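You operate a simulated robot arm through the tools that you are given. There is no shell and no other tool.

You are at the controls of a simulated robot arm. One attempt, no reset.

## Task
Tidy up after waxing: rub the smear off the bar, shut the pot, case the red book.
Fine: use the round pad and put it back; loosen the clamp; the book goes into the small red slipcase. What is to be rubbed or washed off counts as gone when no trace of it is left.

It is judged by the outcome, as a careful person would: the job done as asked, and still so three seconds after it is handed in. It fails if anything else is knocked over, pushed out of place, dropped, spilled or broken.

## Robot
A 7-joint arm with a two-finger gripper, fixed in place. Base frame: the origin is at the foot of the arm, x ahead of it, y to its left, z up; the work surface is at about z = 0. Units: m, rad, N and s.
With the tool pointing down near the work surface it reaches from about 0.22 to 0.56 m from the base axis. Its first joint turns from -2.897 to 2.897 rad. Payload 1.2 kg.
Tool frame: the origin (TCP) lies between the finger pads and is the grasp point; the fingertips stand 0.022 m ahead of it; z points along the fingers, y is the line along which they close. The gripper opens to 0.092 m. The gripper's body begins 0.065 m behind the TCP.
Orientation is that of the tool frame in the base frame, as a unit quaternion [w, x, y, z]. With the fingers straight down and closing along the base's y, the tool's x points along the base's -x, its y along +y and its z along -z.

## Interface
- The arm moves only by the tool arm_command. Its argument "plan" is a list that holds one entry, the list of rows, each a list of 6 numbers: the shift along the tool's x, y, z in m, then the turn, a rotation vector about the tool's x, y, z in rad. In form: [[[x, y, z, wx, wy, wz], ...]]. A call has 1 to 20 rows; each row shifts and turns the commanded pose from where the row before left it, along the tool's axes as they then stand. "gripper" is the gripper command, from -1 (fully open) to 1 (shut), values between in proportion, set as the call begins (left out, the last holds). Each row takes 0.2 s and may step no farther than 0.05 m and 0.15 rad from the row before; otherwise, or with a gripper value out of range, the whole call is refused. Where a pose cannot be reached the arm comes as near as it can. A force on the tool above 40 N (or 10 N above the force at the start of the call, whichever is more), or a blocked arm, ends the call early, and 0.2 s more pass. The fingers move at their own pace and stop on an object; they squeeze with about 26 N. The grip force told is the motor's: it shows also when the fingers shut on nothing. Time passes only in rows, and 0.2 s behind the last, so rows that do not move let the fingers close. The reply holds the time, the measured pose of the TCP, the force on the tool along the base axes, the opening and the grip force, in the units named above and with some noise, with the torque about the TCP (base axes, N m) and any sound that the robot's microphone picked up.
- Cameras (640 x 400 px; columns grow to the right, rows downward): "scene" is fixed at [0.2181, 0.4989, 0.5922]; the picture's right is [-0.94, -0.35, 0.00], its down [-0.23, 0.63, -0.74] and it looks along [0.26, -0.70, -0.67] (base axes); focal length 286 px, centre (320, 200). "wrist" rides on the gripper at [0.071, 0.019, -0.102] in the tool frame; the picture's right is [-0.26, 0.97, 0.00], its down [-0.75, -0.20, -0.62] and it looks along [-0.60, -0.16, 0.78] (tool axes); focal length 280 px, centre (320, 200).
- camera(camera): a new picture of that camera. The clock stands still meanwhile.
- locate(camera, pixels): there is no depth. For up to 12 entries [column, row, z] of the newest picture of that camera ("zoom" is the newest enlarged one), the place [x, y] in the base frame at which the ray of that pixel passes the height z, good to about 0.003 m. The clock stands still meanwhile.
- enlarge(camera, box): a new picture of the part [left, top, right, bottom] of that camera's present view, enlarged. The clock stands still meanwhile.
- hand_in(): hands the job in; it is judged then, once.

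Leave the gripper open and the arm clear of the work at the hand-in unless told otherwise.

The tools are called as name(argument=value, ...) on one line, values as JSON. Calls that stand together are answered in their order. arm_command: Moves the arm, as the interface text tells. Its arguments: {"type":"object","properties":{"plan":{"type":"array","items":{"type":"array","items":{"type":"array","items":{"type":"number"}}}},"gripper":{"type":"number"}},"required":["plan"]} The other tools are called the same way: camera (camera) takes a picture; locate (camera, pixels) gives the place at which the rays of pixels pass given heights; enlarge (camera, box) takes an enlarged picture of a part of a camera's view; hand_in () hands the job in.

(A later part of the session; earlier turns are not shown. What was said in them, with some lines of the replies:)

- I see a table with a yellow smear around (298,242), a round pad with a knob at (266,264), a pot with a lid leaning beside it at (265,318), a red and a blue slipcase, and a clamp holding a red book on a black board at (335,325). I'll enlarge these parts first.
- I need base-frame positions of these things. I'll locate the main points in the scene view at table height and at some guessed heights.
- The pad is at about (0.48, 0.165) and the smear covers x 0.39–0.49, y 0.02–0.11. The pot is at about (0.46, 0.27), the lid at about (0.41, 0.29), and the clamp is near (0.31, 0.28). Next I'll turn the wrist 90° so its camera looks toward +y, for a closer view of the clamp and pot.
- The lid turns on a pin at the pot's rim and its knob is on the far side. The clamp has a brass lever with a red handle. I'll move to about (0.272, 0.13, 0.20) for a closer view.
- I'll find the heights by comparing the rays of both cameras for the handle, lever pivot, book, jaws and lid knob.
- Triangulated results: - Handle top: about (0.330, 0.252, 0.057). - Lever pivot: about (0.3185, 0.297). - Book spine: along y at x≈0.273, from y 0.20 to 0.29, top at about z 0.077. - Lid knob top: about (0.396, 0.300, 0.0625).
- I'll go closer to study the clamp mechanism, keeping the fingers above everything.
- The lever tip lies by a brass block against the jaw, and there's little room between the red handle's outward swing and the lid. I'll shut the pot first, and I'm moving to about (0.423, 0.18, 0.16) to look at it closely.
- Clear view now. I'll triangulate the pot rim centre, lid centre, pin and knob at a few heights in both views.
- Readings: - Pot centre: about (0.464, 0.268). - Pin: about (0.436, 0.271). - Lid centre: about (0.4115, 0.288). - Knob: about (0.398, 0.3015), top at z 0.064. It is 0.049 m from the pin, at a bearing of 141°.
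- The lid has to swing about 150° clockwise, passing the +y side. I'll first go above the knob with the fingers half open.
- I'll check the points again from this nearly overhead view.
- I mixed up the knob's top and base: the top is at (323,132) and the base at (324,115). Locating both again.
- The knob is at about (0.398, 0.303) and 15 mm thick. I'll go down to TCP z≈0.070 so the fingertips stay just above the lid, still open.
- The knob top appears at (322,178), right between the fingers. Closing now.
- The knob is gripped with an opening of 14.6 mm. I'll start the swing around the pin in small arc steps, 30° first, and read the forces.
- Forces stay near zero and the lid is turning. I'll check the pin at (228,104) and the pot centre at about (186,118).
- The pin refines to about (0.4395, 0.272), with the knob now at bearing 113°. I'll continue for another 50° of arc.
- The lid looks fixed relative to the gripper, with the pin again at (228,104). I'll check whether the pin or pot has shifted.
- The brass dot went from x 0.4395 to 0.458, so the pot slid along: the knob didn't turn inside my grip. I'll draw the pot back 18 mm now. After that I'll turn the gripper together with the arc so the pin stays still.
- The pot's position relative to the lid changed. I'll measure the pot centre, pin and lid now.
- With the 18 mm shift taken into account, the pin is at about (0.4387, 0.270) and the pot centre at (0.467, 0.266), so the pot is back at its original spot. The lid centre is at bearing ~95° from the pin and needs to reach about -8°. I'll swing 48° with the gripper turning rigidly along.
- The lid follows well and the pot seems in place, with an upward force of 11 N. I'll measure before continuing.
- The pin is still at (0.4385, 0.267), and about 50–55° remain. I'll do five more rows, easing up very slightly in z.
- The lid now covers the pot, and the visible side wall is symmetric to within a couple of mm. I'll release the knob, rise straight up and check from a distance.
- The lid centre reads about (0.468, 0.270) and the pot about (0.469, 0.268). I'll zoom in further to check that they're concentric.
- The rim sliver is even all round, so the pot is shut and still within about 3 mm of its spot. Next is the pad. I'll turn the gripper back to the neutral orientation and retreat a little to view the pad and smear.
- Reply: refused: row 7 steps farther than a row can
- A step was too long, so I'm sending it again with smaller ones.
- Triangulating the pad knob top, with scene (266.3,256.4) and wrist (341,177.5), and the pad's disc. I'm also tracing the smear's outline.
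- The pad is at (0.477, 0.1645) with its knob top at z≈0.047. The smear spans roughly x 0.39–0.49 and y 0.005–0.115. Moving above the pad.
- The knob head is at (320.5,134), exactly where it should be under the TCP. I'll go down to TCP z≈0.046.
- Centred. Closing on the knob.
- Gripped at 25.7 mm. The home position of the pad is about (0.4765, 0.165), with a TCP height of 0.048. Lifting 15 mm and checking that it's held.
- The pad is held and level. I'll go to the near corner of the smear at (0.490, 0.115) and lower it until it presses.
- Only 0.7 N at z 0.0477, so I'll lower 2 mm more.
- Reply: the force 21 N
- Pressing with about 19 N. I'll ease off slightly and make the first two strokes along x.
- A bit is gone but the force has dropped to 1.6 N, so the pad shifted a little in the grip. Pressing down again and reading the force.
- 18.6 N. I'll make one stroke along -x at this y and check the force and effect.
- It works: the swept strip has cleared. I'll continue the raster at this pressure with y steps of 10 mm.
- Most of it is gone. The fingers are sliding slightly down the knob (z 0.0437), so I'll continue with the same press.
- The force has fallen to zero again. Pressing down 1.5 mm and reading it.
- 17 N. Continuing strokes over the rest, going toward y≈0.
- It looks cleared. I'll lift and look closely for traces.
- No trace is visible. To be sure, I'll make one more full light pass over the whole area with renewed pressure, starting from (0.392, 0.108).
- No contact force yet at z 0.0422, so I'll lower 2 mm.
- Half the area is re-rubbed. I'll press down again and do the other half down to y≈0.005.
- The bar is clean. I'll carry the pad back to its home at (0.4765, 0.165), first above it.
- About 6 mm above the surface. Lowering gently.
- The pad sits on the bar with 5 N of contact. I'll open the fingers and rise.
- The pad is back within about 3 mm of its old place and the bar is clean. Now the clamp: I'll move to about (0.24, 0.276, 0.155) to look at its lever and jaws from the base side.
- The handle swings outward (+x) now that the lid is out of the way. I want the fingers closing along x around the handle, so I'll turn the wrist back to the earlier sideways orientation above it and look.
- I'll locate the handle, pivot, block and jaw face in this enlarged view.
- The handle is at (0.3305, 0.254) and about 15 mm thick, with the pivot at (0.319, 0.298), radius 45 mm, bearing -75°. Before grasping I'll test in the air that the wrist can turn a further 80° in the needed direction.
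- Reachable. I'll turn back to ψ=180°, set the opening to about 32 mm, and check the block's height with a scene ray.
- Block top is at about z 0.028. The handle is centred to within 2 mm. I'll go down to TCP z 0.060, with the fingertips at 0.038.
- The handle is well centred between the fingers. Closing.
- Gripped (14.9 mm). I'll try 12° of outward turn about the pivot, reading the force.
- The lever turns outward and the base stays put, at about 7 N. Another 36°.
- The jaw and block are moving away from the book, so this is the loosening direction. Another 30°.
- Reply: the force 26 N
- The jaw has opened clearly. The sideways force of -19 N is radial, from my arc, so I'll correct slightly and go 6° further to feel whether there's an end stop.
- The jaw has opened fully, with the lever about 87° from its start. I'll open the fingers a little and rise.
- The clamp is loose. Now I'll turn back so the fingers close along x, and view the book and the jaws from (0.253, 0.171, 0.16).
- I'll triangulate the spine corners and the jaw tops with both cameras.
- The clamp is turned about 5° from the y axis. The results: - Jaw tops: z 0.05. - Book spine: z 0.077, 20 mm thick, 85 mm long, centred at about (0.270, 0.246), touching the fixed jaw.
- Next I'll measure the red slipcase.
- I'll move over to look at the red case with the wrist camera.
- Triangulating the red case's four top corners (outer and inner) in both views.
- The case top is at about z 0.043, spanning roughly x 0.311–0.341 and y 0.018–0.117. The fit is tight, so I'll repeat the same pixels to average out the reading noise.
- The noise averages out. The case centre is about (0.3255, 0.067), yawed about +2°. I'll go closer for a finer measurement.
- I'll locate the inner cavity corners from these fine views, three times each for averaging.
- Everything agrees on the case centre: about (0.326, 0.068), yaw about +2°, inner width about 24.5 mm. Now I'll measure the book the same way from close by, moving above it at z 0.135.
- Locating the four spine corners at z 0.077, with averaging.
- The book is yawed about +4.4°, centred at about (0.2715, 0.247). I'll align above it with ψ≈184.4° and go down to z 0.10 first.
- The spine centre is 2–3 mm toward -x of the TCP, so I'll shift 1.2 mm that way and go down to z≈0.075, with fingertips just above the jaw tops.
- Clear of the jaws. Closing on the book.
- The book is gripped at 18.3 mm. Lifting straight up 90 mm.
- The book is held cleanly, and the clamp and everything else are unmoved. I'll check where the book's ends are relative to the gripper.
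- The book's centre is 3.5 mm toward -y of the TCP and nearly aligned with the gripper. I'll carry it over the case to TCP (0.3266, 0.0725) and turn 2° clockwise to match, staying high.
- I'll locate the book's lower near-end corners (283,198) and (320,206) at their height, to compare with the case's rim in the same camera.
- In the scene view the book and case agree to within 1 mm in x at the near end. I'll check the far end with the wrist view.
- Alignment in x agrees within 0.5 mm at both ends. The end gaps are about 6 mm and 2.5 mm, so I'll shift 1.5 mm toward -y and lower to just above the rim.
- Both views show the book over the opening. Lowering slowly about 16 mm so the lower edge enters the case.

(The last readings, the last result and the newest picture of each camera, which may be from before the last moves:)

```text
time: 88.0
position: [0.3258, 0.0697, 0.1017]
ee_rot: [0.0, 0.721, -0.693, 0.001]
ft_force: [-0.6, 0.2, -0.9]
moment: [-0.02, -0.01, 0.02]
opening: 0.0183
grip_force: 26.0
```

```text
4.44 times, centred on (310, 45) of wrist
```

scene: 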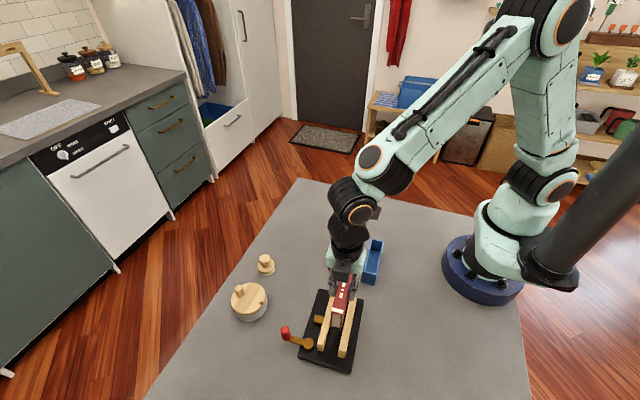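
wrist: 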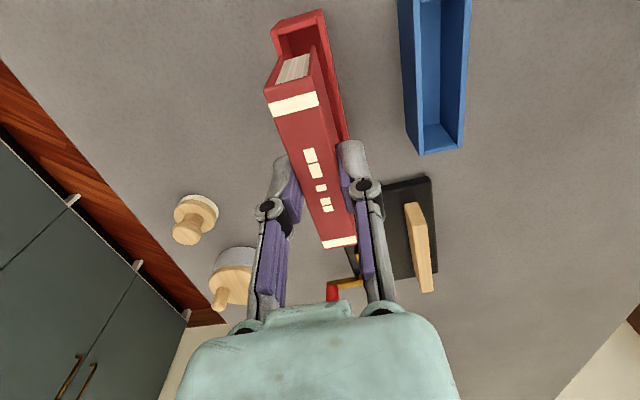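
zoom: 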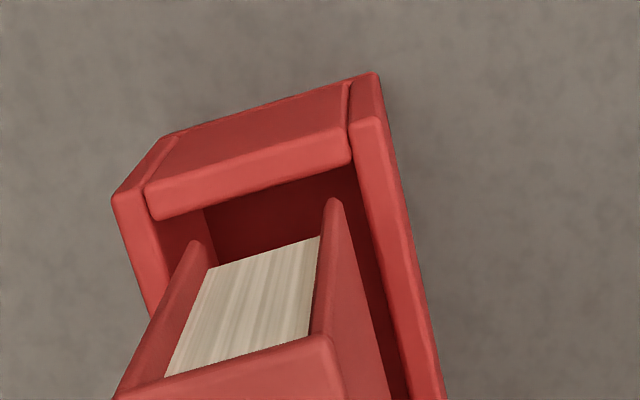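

The book's lower edge is entering with gaps on all sides and no force. Lowering a further 20 mm.

arm_command(plan=[[[0, 0, 0.005, 0, 0, 0], [0, 0, 0.005, 0, 0, 0], [0, 0, 0.005, 0, 0, 0], [0, 0, 0.005, 0, 0, 0], [0, 0, 0, 0, 0, 0]]])

enlarge(camera="scene", box=[310, 215, 370, 290])

```text
time: 89.2
position: [0.3252, 0.0697, 0.0827]
ee_rot: [0.0, 0.722, -0.692, 0.0]
ft_force: [0.7, 0.1, -1.1]
moment: [0.01, -0.01, 0.01]
opening: 0.0181
grip_force: 26.0
```

```text
5.33 times, centred on (340, 252) of scene
```

zoom: 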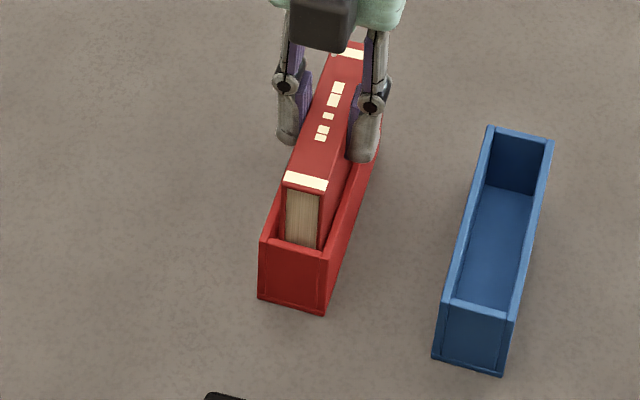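

It's sliding in freely. Lowering another 12 mm in small steps.

arm_command(plan=[[[0, 0, 0.004, 0, 0, 0], [0, 0, 0.004, 0, 0, 0], [0, 0, 0.003, 0, 0, 0], [0, 0, 0.001, 0, 0, 0], [0, 0, 0, 0, 0, 0]]])

enlarge(camera="scene", box=[310, 215, 370, 290])

```text
time: 90.4
position: [0.325, 0.0702, 0.0699]
ee_rot: [0.0, 0.722, -0.692, 0.0]
ft_force: [0.3, 0.5, -0.7]
moment: [0.01, 0.01, -0.01]
opening: 0.0183
grip_force: 26.2
```

```text
5.33 times, centred on (340, 252) of scene
```

zoom: 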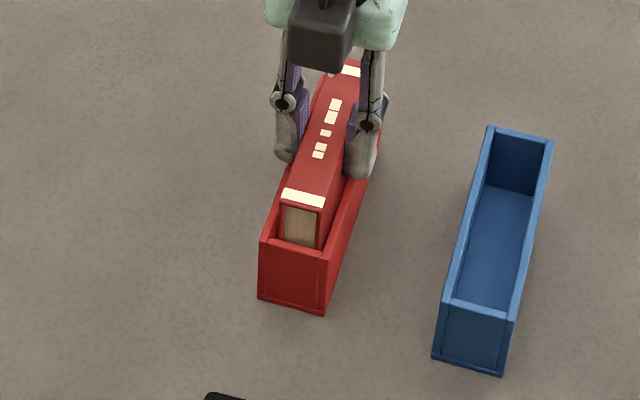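

No contact yet at z 0.070. Another 3 mm in 1 mm steps.

arm_command(plan=[[[0, 0, 0.001, 0, 0, 0], [0, 0, 0.001, 0, 0, 0], [0, 0, 0.001, 0, 0, 0], [0, 0, 0, 0, 0, 0]]])

enlarge(camera="wrist", box=[220, 40, 400, 260])

enlarge(camera="scene", box=[320, 225, 370, 275])

```text
time: 91.4
position: [0.3239, 0.0698, 0.0673]
ee_rot: [0.0, 0.722, -0.691, 0.0]
ft_force: [0.1, 0.0, -1.3]
moment: [-0.01, 0.0, 0.0]
opening: 0.0182
grip_force: 25.6
```

```text
1.82 times, centred on (310, 150) of wrist
```

zoom: 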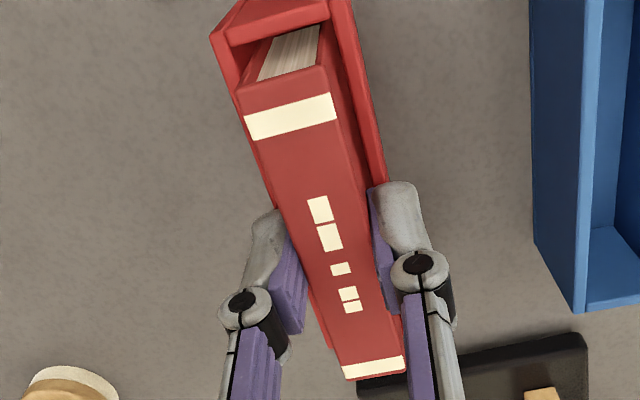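

```text
8.00 times, centred on (345, 250) of scene
```

zoom: 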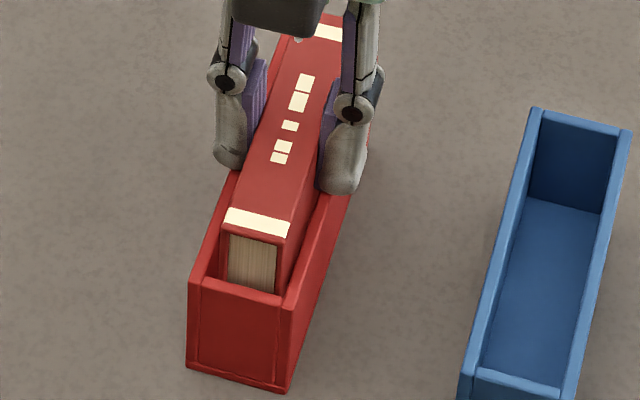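

Still no contact. One more millimetre, watching the force; the fingertips are at 0.045 and the case rim at 0.043.

arm_command(plan=[[[0, 0, 0.001, 0, 0, 0], [0, 0, 0, 0, 0, 0]]])

```text
time: 92.0
position: [0.3261, 0.0692, 0.0657]
ee_rot: [0.001, 0.722, -0.692, 0.0]
ft_force: [0.2, -0.3, -1.1]
moment: [-0.03, 0.0, 0.02]
opening: 0.018
grip_force: 26.2
```

Still free. I'll lower 0.8 mm more, then read.

arm_command(plan=[[[0, 0, 0.0008, 0, 0, 0], [0, 0, 0, 0, 0, 0]]])

enlarge(camera="scene", box=[320, 225, 370, 275])

```text
time: 92.6
position: [0.3267, 0.0692, 0.0652]
ee_rot: [0.0, 0.723, -0.691, 0.0]
ft_force: [-2.4, -0.9, 6.5]
moment: [-0.01, 0.04, 0.02]
opening: 0.0183
grip_force: 26.0
```

```text
8.00 times, centred on (345, 250) of scene
```

zoom: 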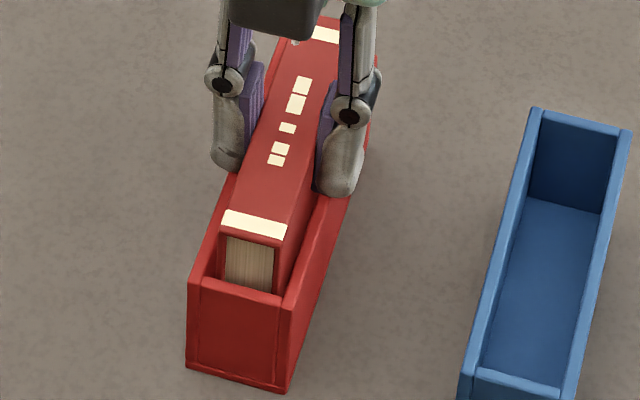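

Contact with 6.5 N, so the book is at the bottom. I'll ease up 0.8 mm, open the fingers slightly, then rise straight up.

arm_command(plan=[[[0, 0, -0.0008, 0, 0, 0], [0, 0, 0, 0, 0, 0]]])

arm_command(plan=[[[0, 0, 0, 0, 0, 0], [0, 0, 0, 0, 0, 0]]], gripper=0.35)

enlarge(camera="scene", box=[320, 225, 370, 275])

```text
time: 93.2
position: [0.3265, 0.0696, 0.0658]
ee_rot: [0.0, 0.722, -0.692, 0.001]
ft_force: [-0.2, 0.6, 0.8]
moment: [0.0, -0.02, -0.03]
opening: 0.018
grip_force: 25.9
```

```text
time: 93.8
position: [0.326, 0.0696, 0.0654]
ee_rot: [0.0, 0.722, -0.692, 0.0]
ft_force: [0.1, 0.8, 0.2]
moment: [-0.02, -0.04, 0.01]
opening: 0.0297
grip_force: 0.1
```

```text
8.00 times, centred on (345, 250) of scene
```

zoom: 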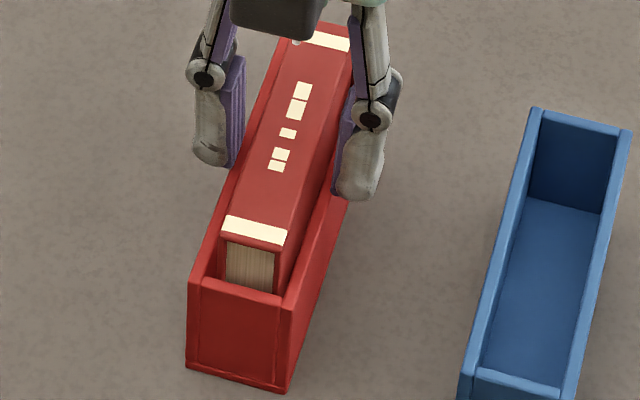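

Released; the book settled about 1 mm and stands in the case. Rising straight up.

arm_command(plan=[[[0, 0, -0.01, 0, 0, 0], [0, 0, -0.03, 0, 0, 0], [0, 0, -0.04, 0, 0, 0], [0, 0, -0.04, 0, 0, 0], [0, 0, -0.04, 0, 0, 0], [0.04, 0, -0.02, 0, 0, 0], [0.045, 0, 0, 0, 0, 0], [0.045, 0, 0, 0, 0, 0], [0, 0, 0, 0, 0, 0]]])

camera(camera="scene")

enlarge(camera="scene", box=[310, 215, 390, 285])

camera(camera="wrist")

```text
time: 95.8
position: [0.3316, -0.0611, 0.2489]
ee_rot: [0.0, 0.721, -0.693, 0.001]
ft_force: [0.0, -0.1, 0.1]
moment: [-0.02, 0.02, -0.01]
opening: 0.0299
grip_force: 0.1
```

```text
taken
```

scene: 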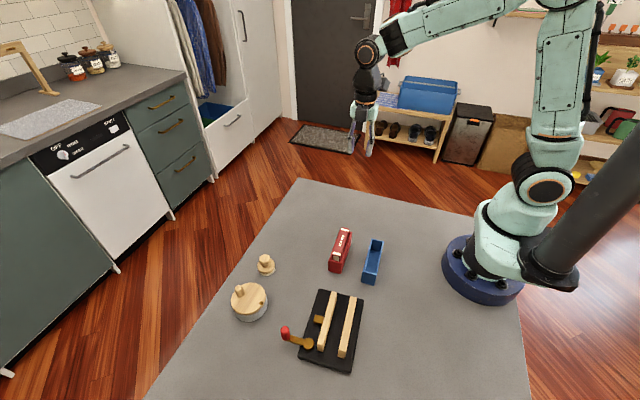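

```text
5.71 times, centred on (350, 250) of scene
```

zoom: 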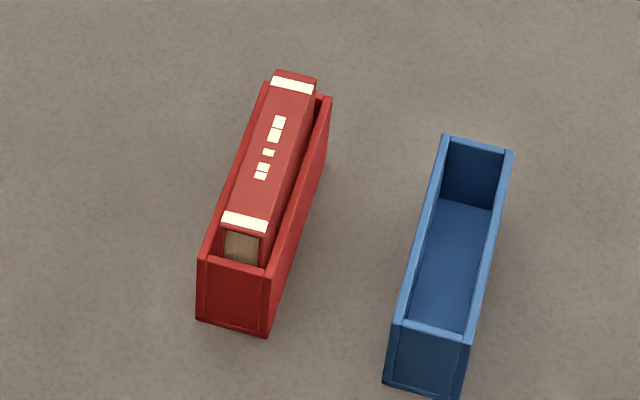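

```text
taken
```

wrist: 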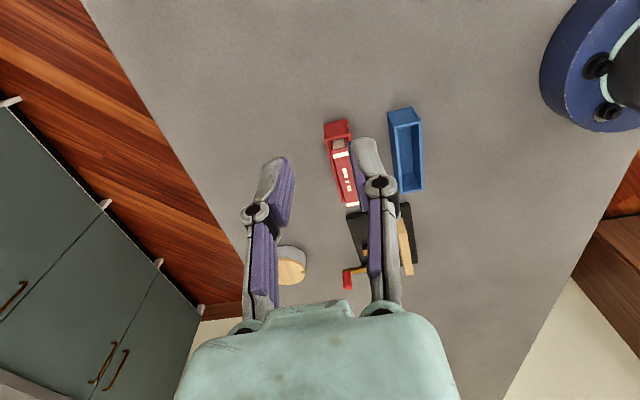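

The book stands in the red case. Now a last check of the bar surface, the pot and the whole table with the arm out of the way.

enlarge(camera="scene", box=[260, 205, 330, 265])

enlarge(camera="scene", box=[220, 220, 400, 350])

enlarge(camera="scene", box=[224, 275, 272, 330])

```text
6.67 times, centred on (295, 235) of scene
```

zoom: 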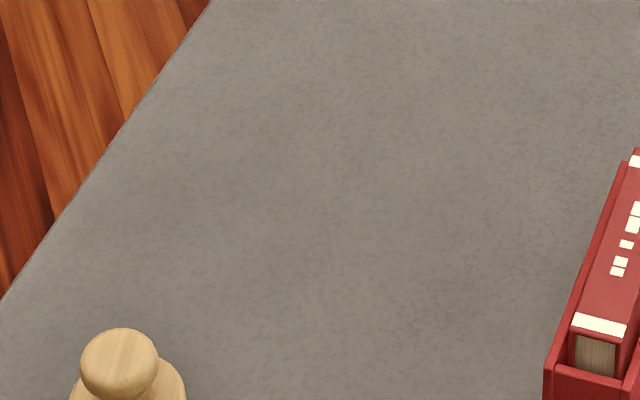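

```text
3.08 times, centred on (310, 285) of scene
```

zoom: 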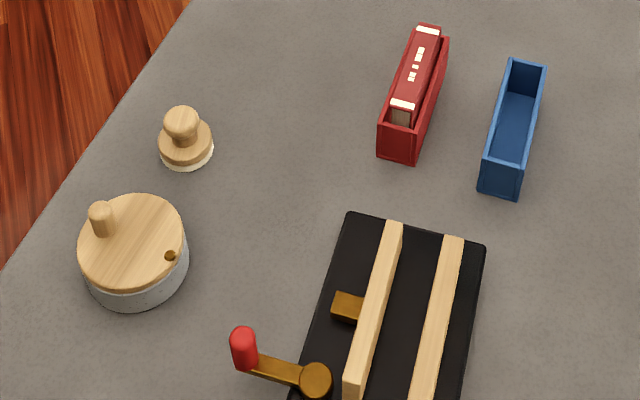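

```text
7.27 times, centred on (248, 302) of scene
```

zoom: 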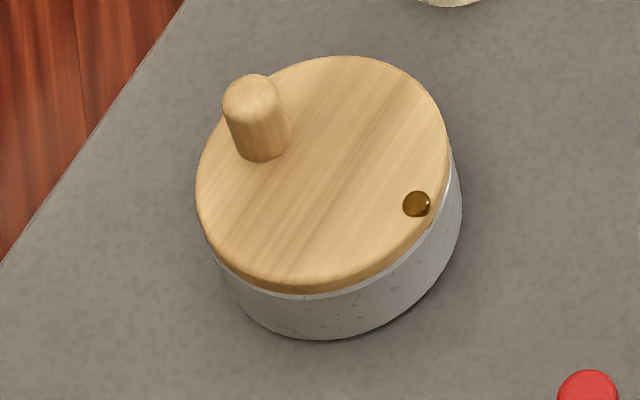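

The bar is clean. I've only verified the lid's centring along x, though, and a swing error would show along y. I'll look from the neutral orientation with the pot in the middle of the view.

arm_command(plan=[[[0, 0, 0, 0, 0, 0.15], [0, 0, 0, 0, 0, 0.15], [0, 0, 0, 0, 0, 0.15], [0, 0, 0, 0, 0, 0.15], [0, 0, 0, 0, 0, 0.15], [0, 0, 0, 0, 0, 0.15], [0, 0, 0, 0, 0, 0.15], [0, 0, 0, 0, 0, 0.15], [0, 0, 0, 0, 0, 0.15], [0, 0, 0, 0, 0, 0.15], [0, 0, 0, 0, 0, 0.112], [-0.005, 0.045, 0, 0, 0, 0], [-0.005, 0.045, 0, 0, 0, 0], [-0.005, 0.045, 0, 0, 0, 0], [-0.005, 0.045, 0, 0, 0, 0], [-0.005, 0.045, 0, 0, 0, 0], [-0.005, 0.045, 0.01, 0, 0, 0], [-0.005, 0.043, 0.02, 0, 0, 0], [-0.003, 0.042, 0.02, 0, 0, 0]]])

arm_command(plan=[[[0, 0, 0.03, 0, 0, 0], [0, 0, 0, 0, 0, 0]]])

camera(camera="wrist")

enlarge(camera="wrist", box=[260, 80, 380, 200])

```text
time: 99.8
position: [0.3701, 0.2942, 0.1944]
ee_rot: [0.0, -0.001, 1.0, 0.0]
ft_force: [-0.3, 0.1, -0.8]
moment: [0.01, -0.01, 0.04]
opening: 0.03
grip_force: 0.1
```

```text
time: 100.4
position: [0.3699, 0.2957, 0.1652]
ee_rot: [0.001, -0.001, 1.0, -0.001]
ft_force: [0.7, 0.4, 0.0]
moment: [0.0, 0.02, -0.02]
opening: 0.0299
grip_force: 0.0
```

```text
taken
```

wrist: 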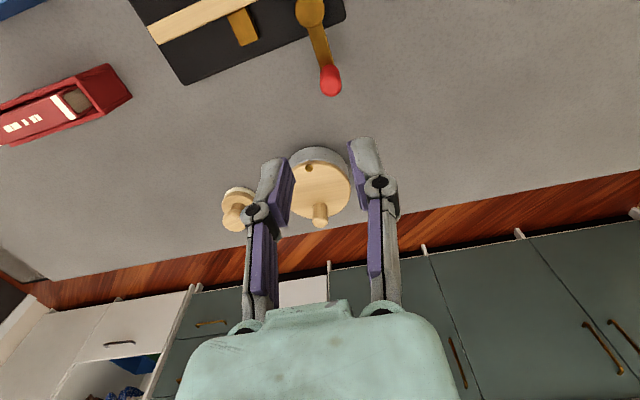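

```text
3.33 times, centred on (320, 140) of wrist
```

zoom: 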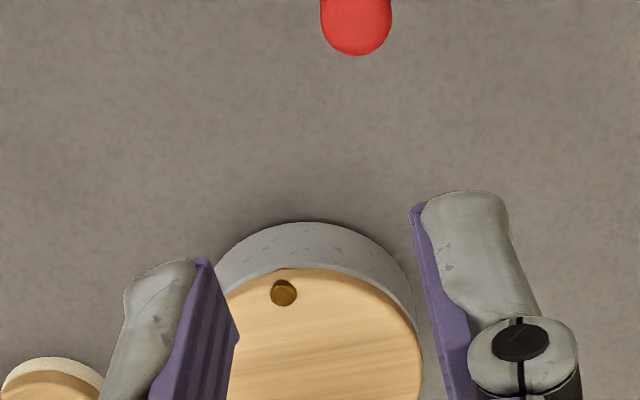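

The fingers partly hide it, so I'll move 5 cm ahead in +x.

arm_command(plan=[[[-0.03, 0, 0, 0, 0, 0], [-0.025, 0, 0, 0, 0, 0], [0, 0, 0, 0, 0, 0]]])

camera(camera="wrist")

enlarge(camera="wrist", box=[260, 60, 380, 160])

```text
time: 101.2
position: [0.4242, 0.2954, 0.1665]
ee_rot: [-0.001, -0.001, 1.0, 0.0]
ft_force: [-0.8, 0.2, -0.3]
moment: [0.0, 0.02, 0.02]
opening: 0.0301
grip_force: 0.0
```

```text
taken
```

wrist: 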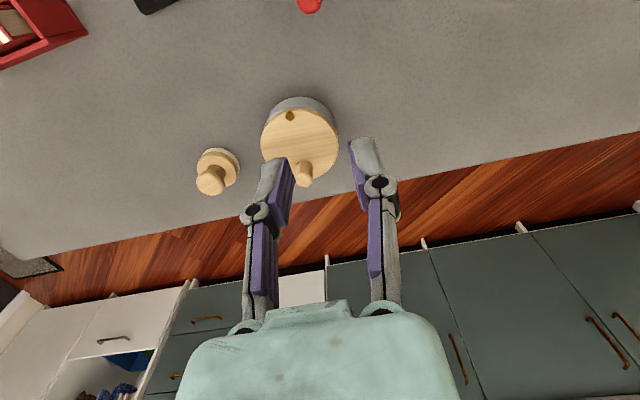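

```text
4.00 times, centred on (320, 110) of wrist
```

zoom: 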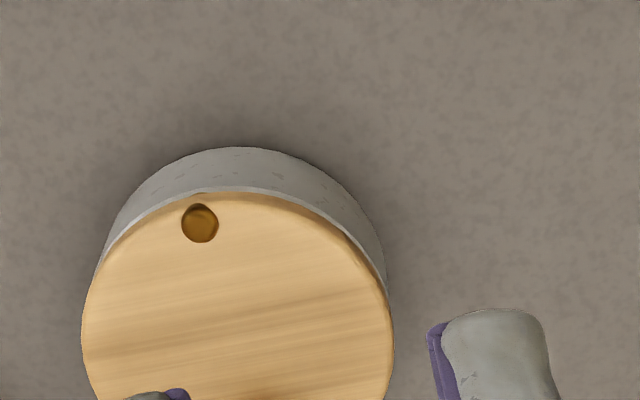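

The lid looks about 1–2 mm toward +y of concentric. I'll zoom at higher scale to judge this better.

enlarge(camera="wrist", box=[255, 90, 345, 150])

enlarge(camera="scene", box=[225, 275, 275, 330])

```text
6.67 times, centred on (300, 120) of wrist
```

zoom: 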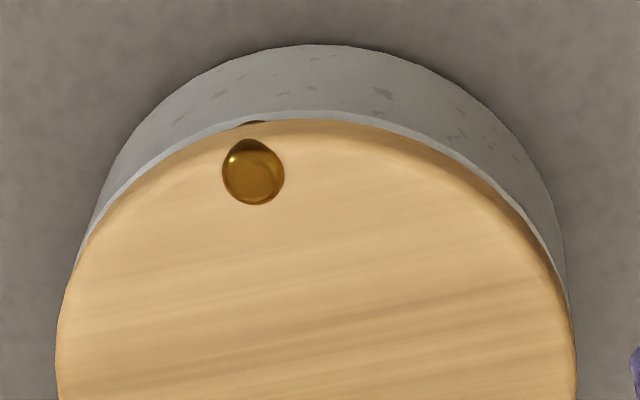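

```text
7.27 times, centred on (250, 302) of scene
```

zoom: 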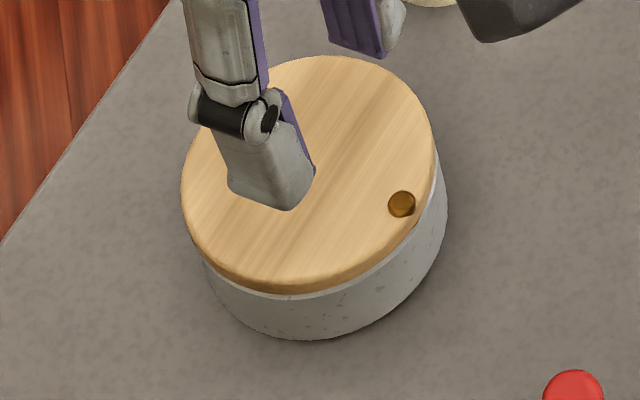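

The lid is 1–1.5 mm (about 3°) short of fully concentric. I'll regrasp the knob as before and close it the last few degrees. First I'll position above the knob.

arm_command(plan=[[[-0.021, -0.0095, 0, 0, 0, 0], [-0.021, -0.0095, 0, 0, 0, 0], [-0.0205, -0.0094, 0, 0, 0, 0], [0, 0, 0, 0, 0, 0.15], [0, 0, 0, 0, 0, 0.15], [0, 0, 0, 0, 0, 0.15], [0, 0, 0, 0, 0, 0.15], [0, 0, 0, 0, 0, 0.15], [0, 0, 0, 0, 0, 0.06], [0, 0, 0.025, 0, 0, 0], [0, 0, 0.025, 0, 0, 0], [0, 0, 0, 0, 0, 0]]], gripper=0.0)

camera(camera="wrist")

```text
time: 103.8
position: [0.4881, 0.268, 0.1155]
ee_rot: [0.0, 0.394, 0.919, 0.0]
ft_force: [0.0, -0.1, -0.3]
moment: [-0.01, 0.01, -0.02]
opening: 0.0459
grip_force: 0.0
```

```text
taken
```

wrist: 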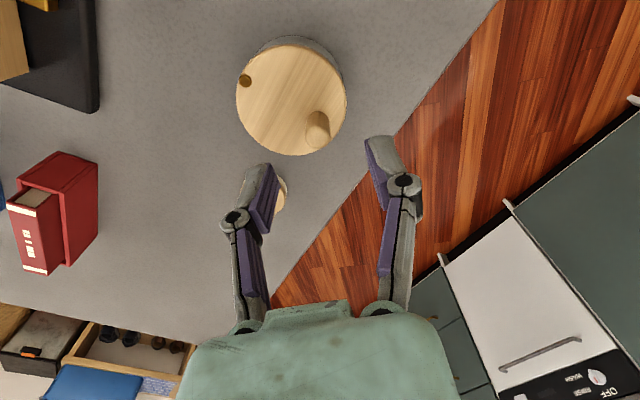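

The knob top is at (317,133), close to the expected (320,135). Going down to z 0.0705 and closing.

arm_command(plan=[[[0, 0, 0.02, 0, 0, 0], [0, 0, 0.015, 0, 0, 0], [0, 0, 0.01, 0, 0, 0], [0, 0, 0, 0, 0, 0]]])

arm_command(plan=[[[0, 0, 0, 0, 0, 0], [0, 0, 0, 0, 0, 0], [0, 0, 0, 0, 0, 0]]], gripper=1)

```text
time: 104.8
position: [0.4871, 0.2676, 0.0711]
ee_rot: [0.0, 0.393, 0.92, 0.0]
ft_force: [0.0, -0.4, -0.1]
moment: [-0.03, 0.03, -0.02]
opening: 0.0459
grip_force: 0.1
```

```text
time: 105.6
position: [0.4866, 0.2683, 0.0723]
ee_rot: [0.0, 0.393, 0.919, -0.001]
ft_force: [-2.9, 1.0, 6.9]
moment: [-0.07, -0.03, -0.08]
opening: 0.0147
grip_force: 25.9
```

Gripped. Now turning 4° more about the pin, in two small steps, and watching the forces for a stop.

arm_command(plan=[[[-0.0012, -0.0013, 0, 0, 0, 0.035], [-0.0012, -0.0013, 0, 0, 0, 0.035], [0, 0, 0, 0, 0, 0]]])

enlarge(camera="wrist", box=[150, 40, 370, 210])

```text
time: 106.4
position: [0.4872, 0.2622, 0.0722]
ee_rot: [0.0, 0.426, 0.905, 0.001]
ft_force: [4.1, 3.0, 5.0]
moment: [-0.12, -0.26, 0.09]
opening: 0.0152
grip_force: 25.8
```

```text
2.35 times, centred on (260, 125) of wrist
```

zoom: 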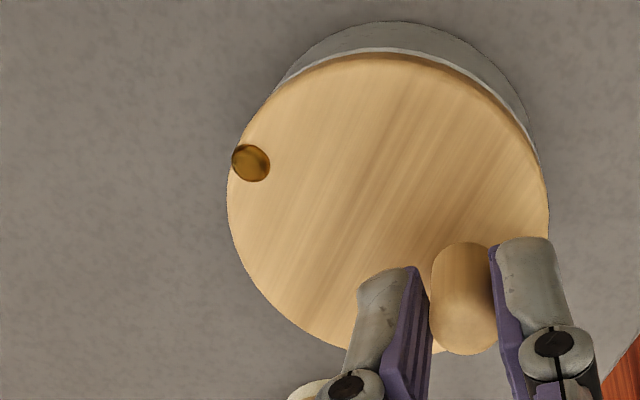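

Small forces only. I'll release, rise, and look again from the earlier viewpoint.

arm_command(plan=[[[0, 0, 0, 0, 0, 0], [0, 0, 0, 0, 0, 0], [0, 0, -0.03, 0, 0, 0], [0, 0, -0.04, 0, 0, 0], [0, 0, -0.025, 0, 0, 0], [0, 0, 0, 0, 0, -0.15], [0, 0, 0, 0, 0, -0.15], [0, 0, 0, 0, 0, -0.15], [0, 0, 0, 0, 0, -0.15], [0, 0, 0, 0, 0, -0.15], [0, 0, 0, 0, 0, -0.13], [0.03, 0.015, 0, 0, 0, 0], [0.033, 0.018, 0, 0, 0, 0], [0, 0, 0, 0, 0, 0]]], gripper=0.0)

camera(camera="wrist")

enlarge(camera="wrist", box=[255, 90, 345, 150])

enlarge(camera="wrist", box=[260, 60, 380, 160])

enlarge(camera="scene", box=[220, 220, 400, 350])

```text
time: 109.4
position: [0.4227, 0.2963, 0.1667]
ee_rot: [-0.001, -0.001, 1.0, 0.0]
ft_force: [-0.3, -0.3, -1.2]
moment: [-0.01, 0.02, 0.02]
opening: 0.0461
grip_force: 0.0
```

```text
taken
```

wrist: 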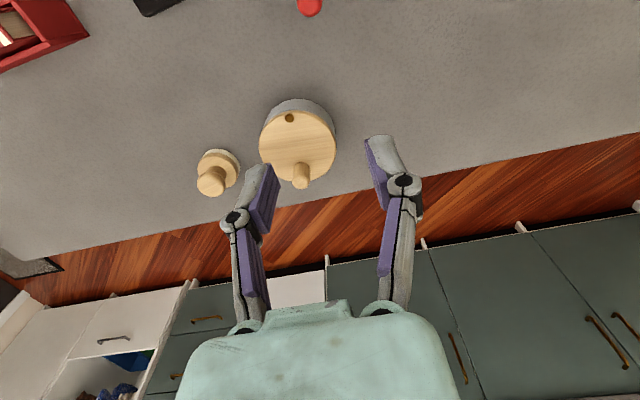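

```text
6.67 times, centred on (300, 120) of wrist
```

zoom: 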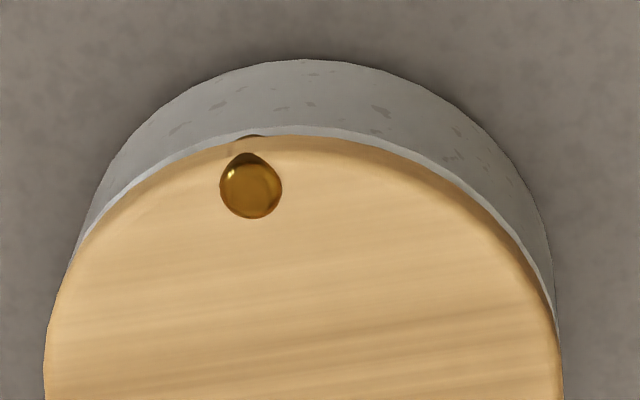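

```text
4.00 times, centred on (320, 110) of wrist
```

zoom: 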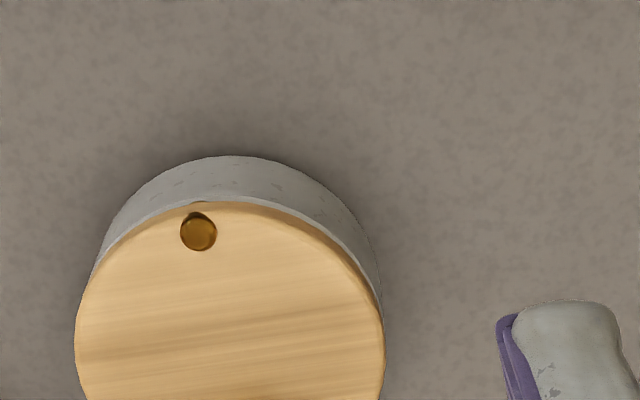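

```text
3.08 times, centred on (310, 285) of scene
```

zoom: 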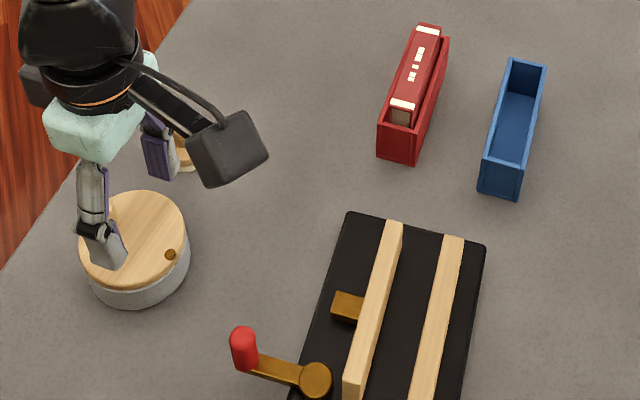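

The rim sliver now looks even on both sides, so the pot is properly shut. I'll raise and withdraw the arm, open the gripper, and do a last overall check.

arm_command(plan=[[[0, 0, -0.045, 0, 0, 0], [0, 0, -0.045, 0, 0, 0], [0.03, -0.03, -0.02, 0, 0, 0], [0.03, -0.035, -0.01, 0, 0, 0], [0.03, -0.035, -0.01, 0, 0, 0], [0.02, -0.04, 0, 0, 0, 0], [0, -0.04, 0, 0, 0, 0], [0, -0.04, 0, 0, 0, 0], [0, 0, 0, 0, 0, 0]]], gripper=-1)

camera(camera="scene")

camera(camera="wrist")

enlarge(camera="scene", box=[220, 220, 400, 350])

enlarge(camera="wrist", box=[180, 0, 460, 180])

```text
time: 111.4
position: [0.3138, 0.0735, 0.2966]
ee_rot: [0.0, -0.001, 1.0, 0.001]
ft_force: [0.0, -0.3, 0.1]
moment: [0.01, 0.01, 0.03]
opening: 0.0918
grip_force: 0.2
```

```text
taken
```

scene: 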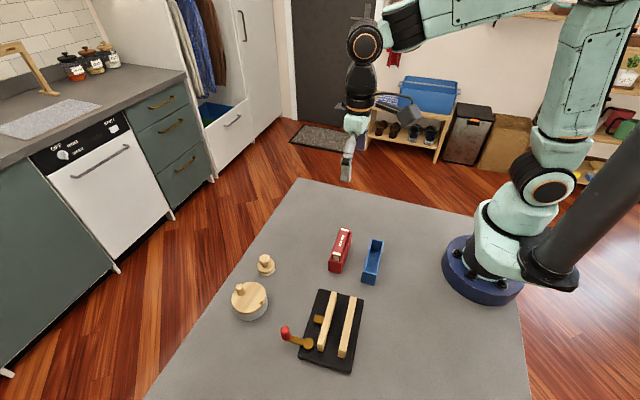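

```text
taken
```

wrist: 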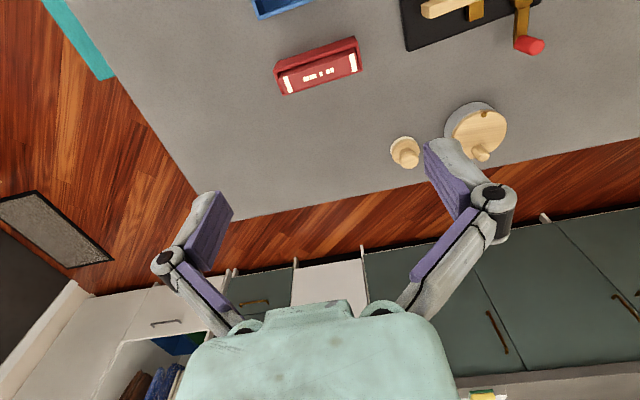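

```text
3.08 times, centred on (310, 285) of scene
```

zoom: 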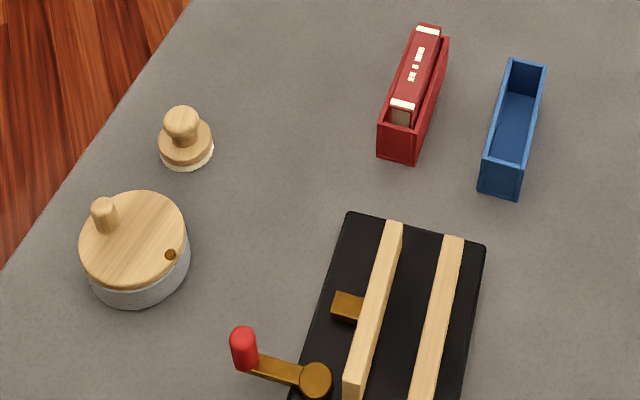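

```text
2.22 times, centred on (320, 90) of wrist
```

zoom: 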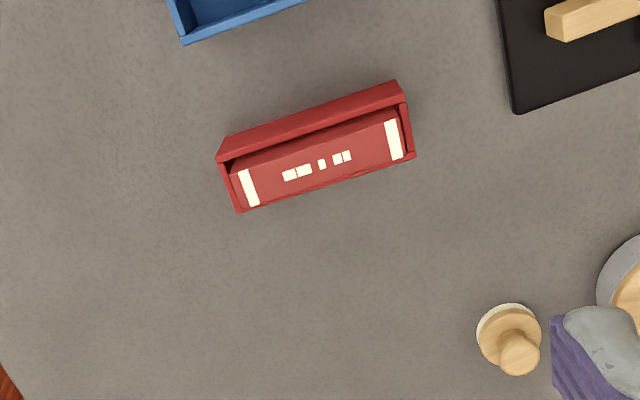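

Everything checks out:
- The bar shows no trace of the smear.
- The round pad is back in its place.
- The pot is shut.
- The clamp is loose.
- The red book stands in the red slipcase.
- The arm is clear of the work with the gripper open.

Handing in.

hand_in()

```text
The job is handed in.
```

The tidy-up is finished and handed in:

- **Smear:** I rubbed it off with the round pad, and neither camera shows any trace of it. The pad is back within about 3 mm of where it stood.
- **Pot:** The lid is swung shut over the pot. The pot slid while I was swinging the lid, so I drew it back. It ended up within roughly 5–7 mm of its original spot, judging from the pictures.
- **Clamp:** The red lever is turned outward about 87°, and the jaw has moved clear of where the book was.
- **Book:** It stands spine-up in the red slipcase, resting on the bottom. About 2 cm shows above the rim, because the book is taller than the case.

Nothing was knocked over or dropped. The arm is clear of the work with the gripper open.
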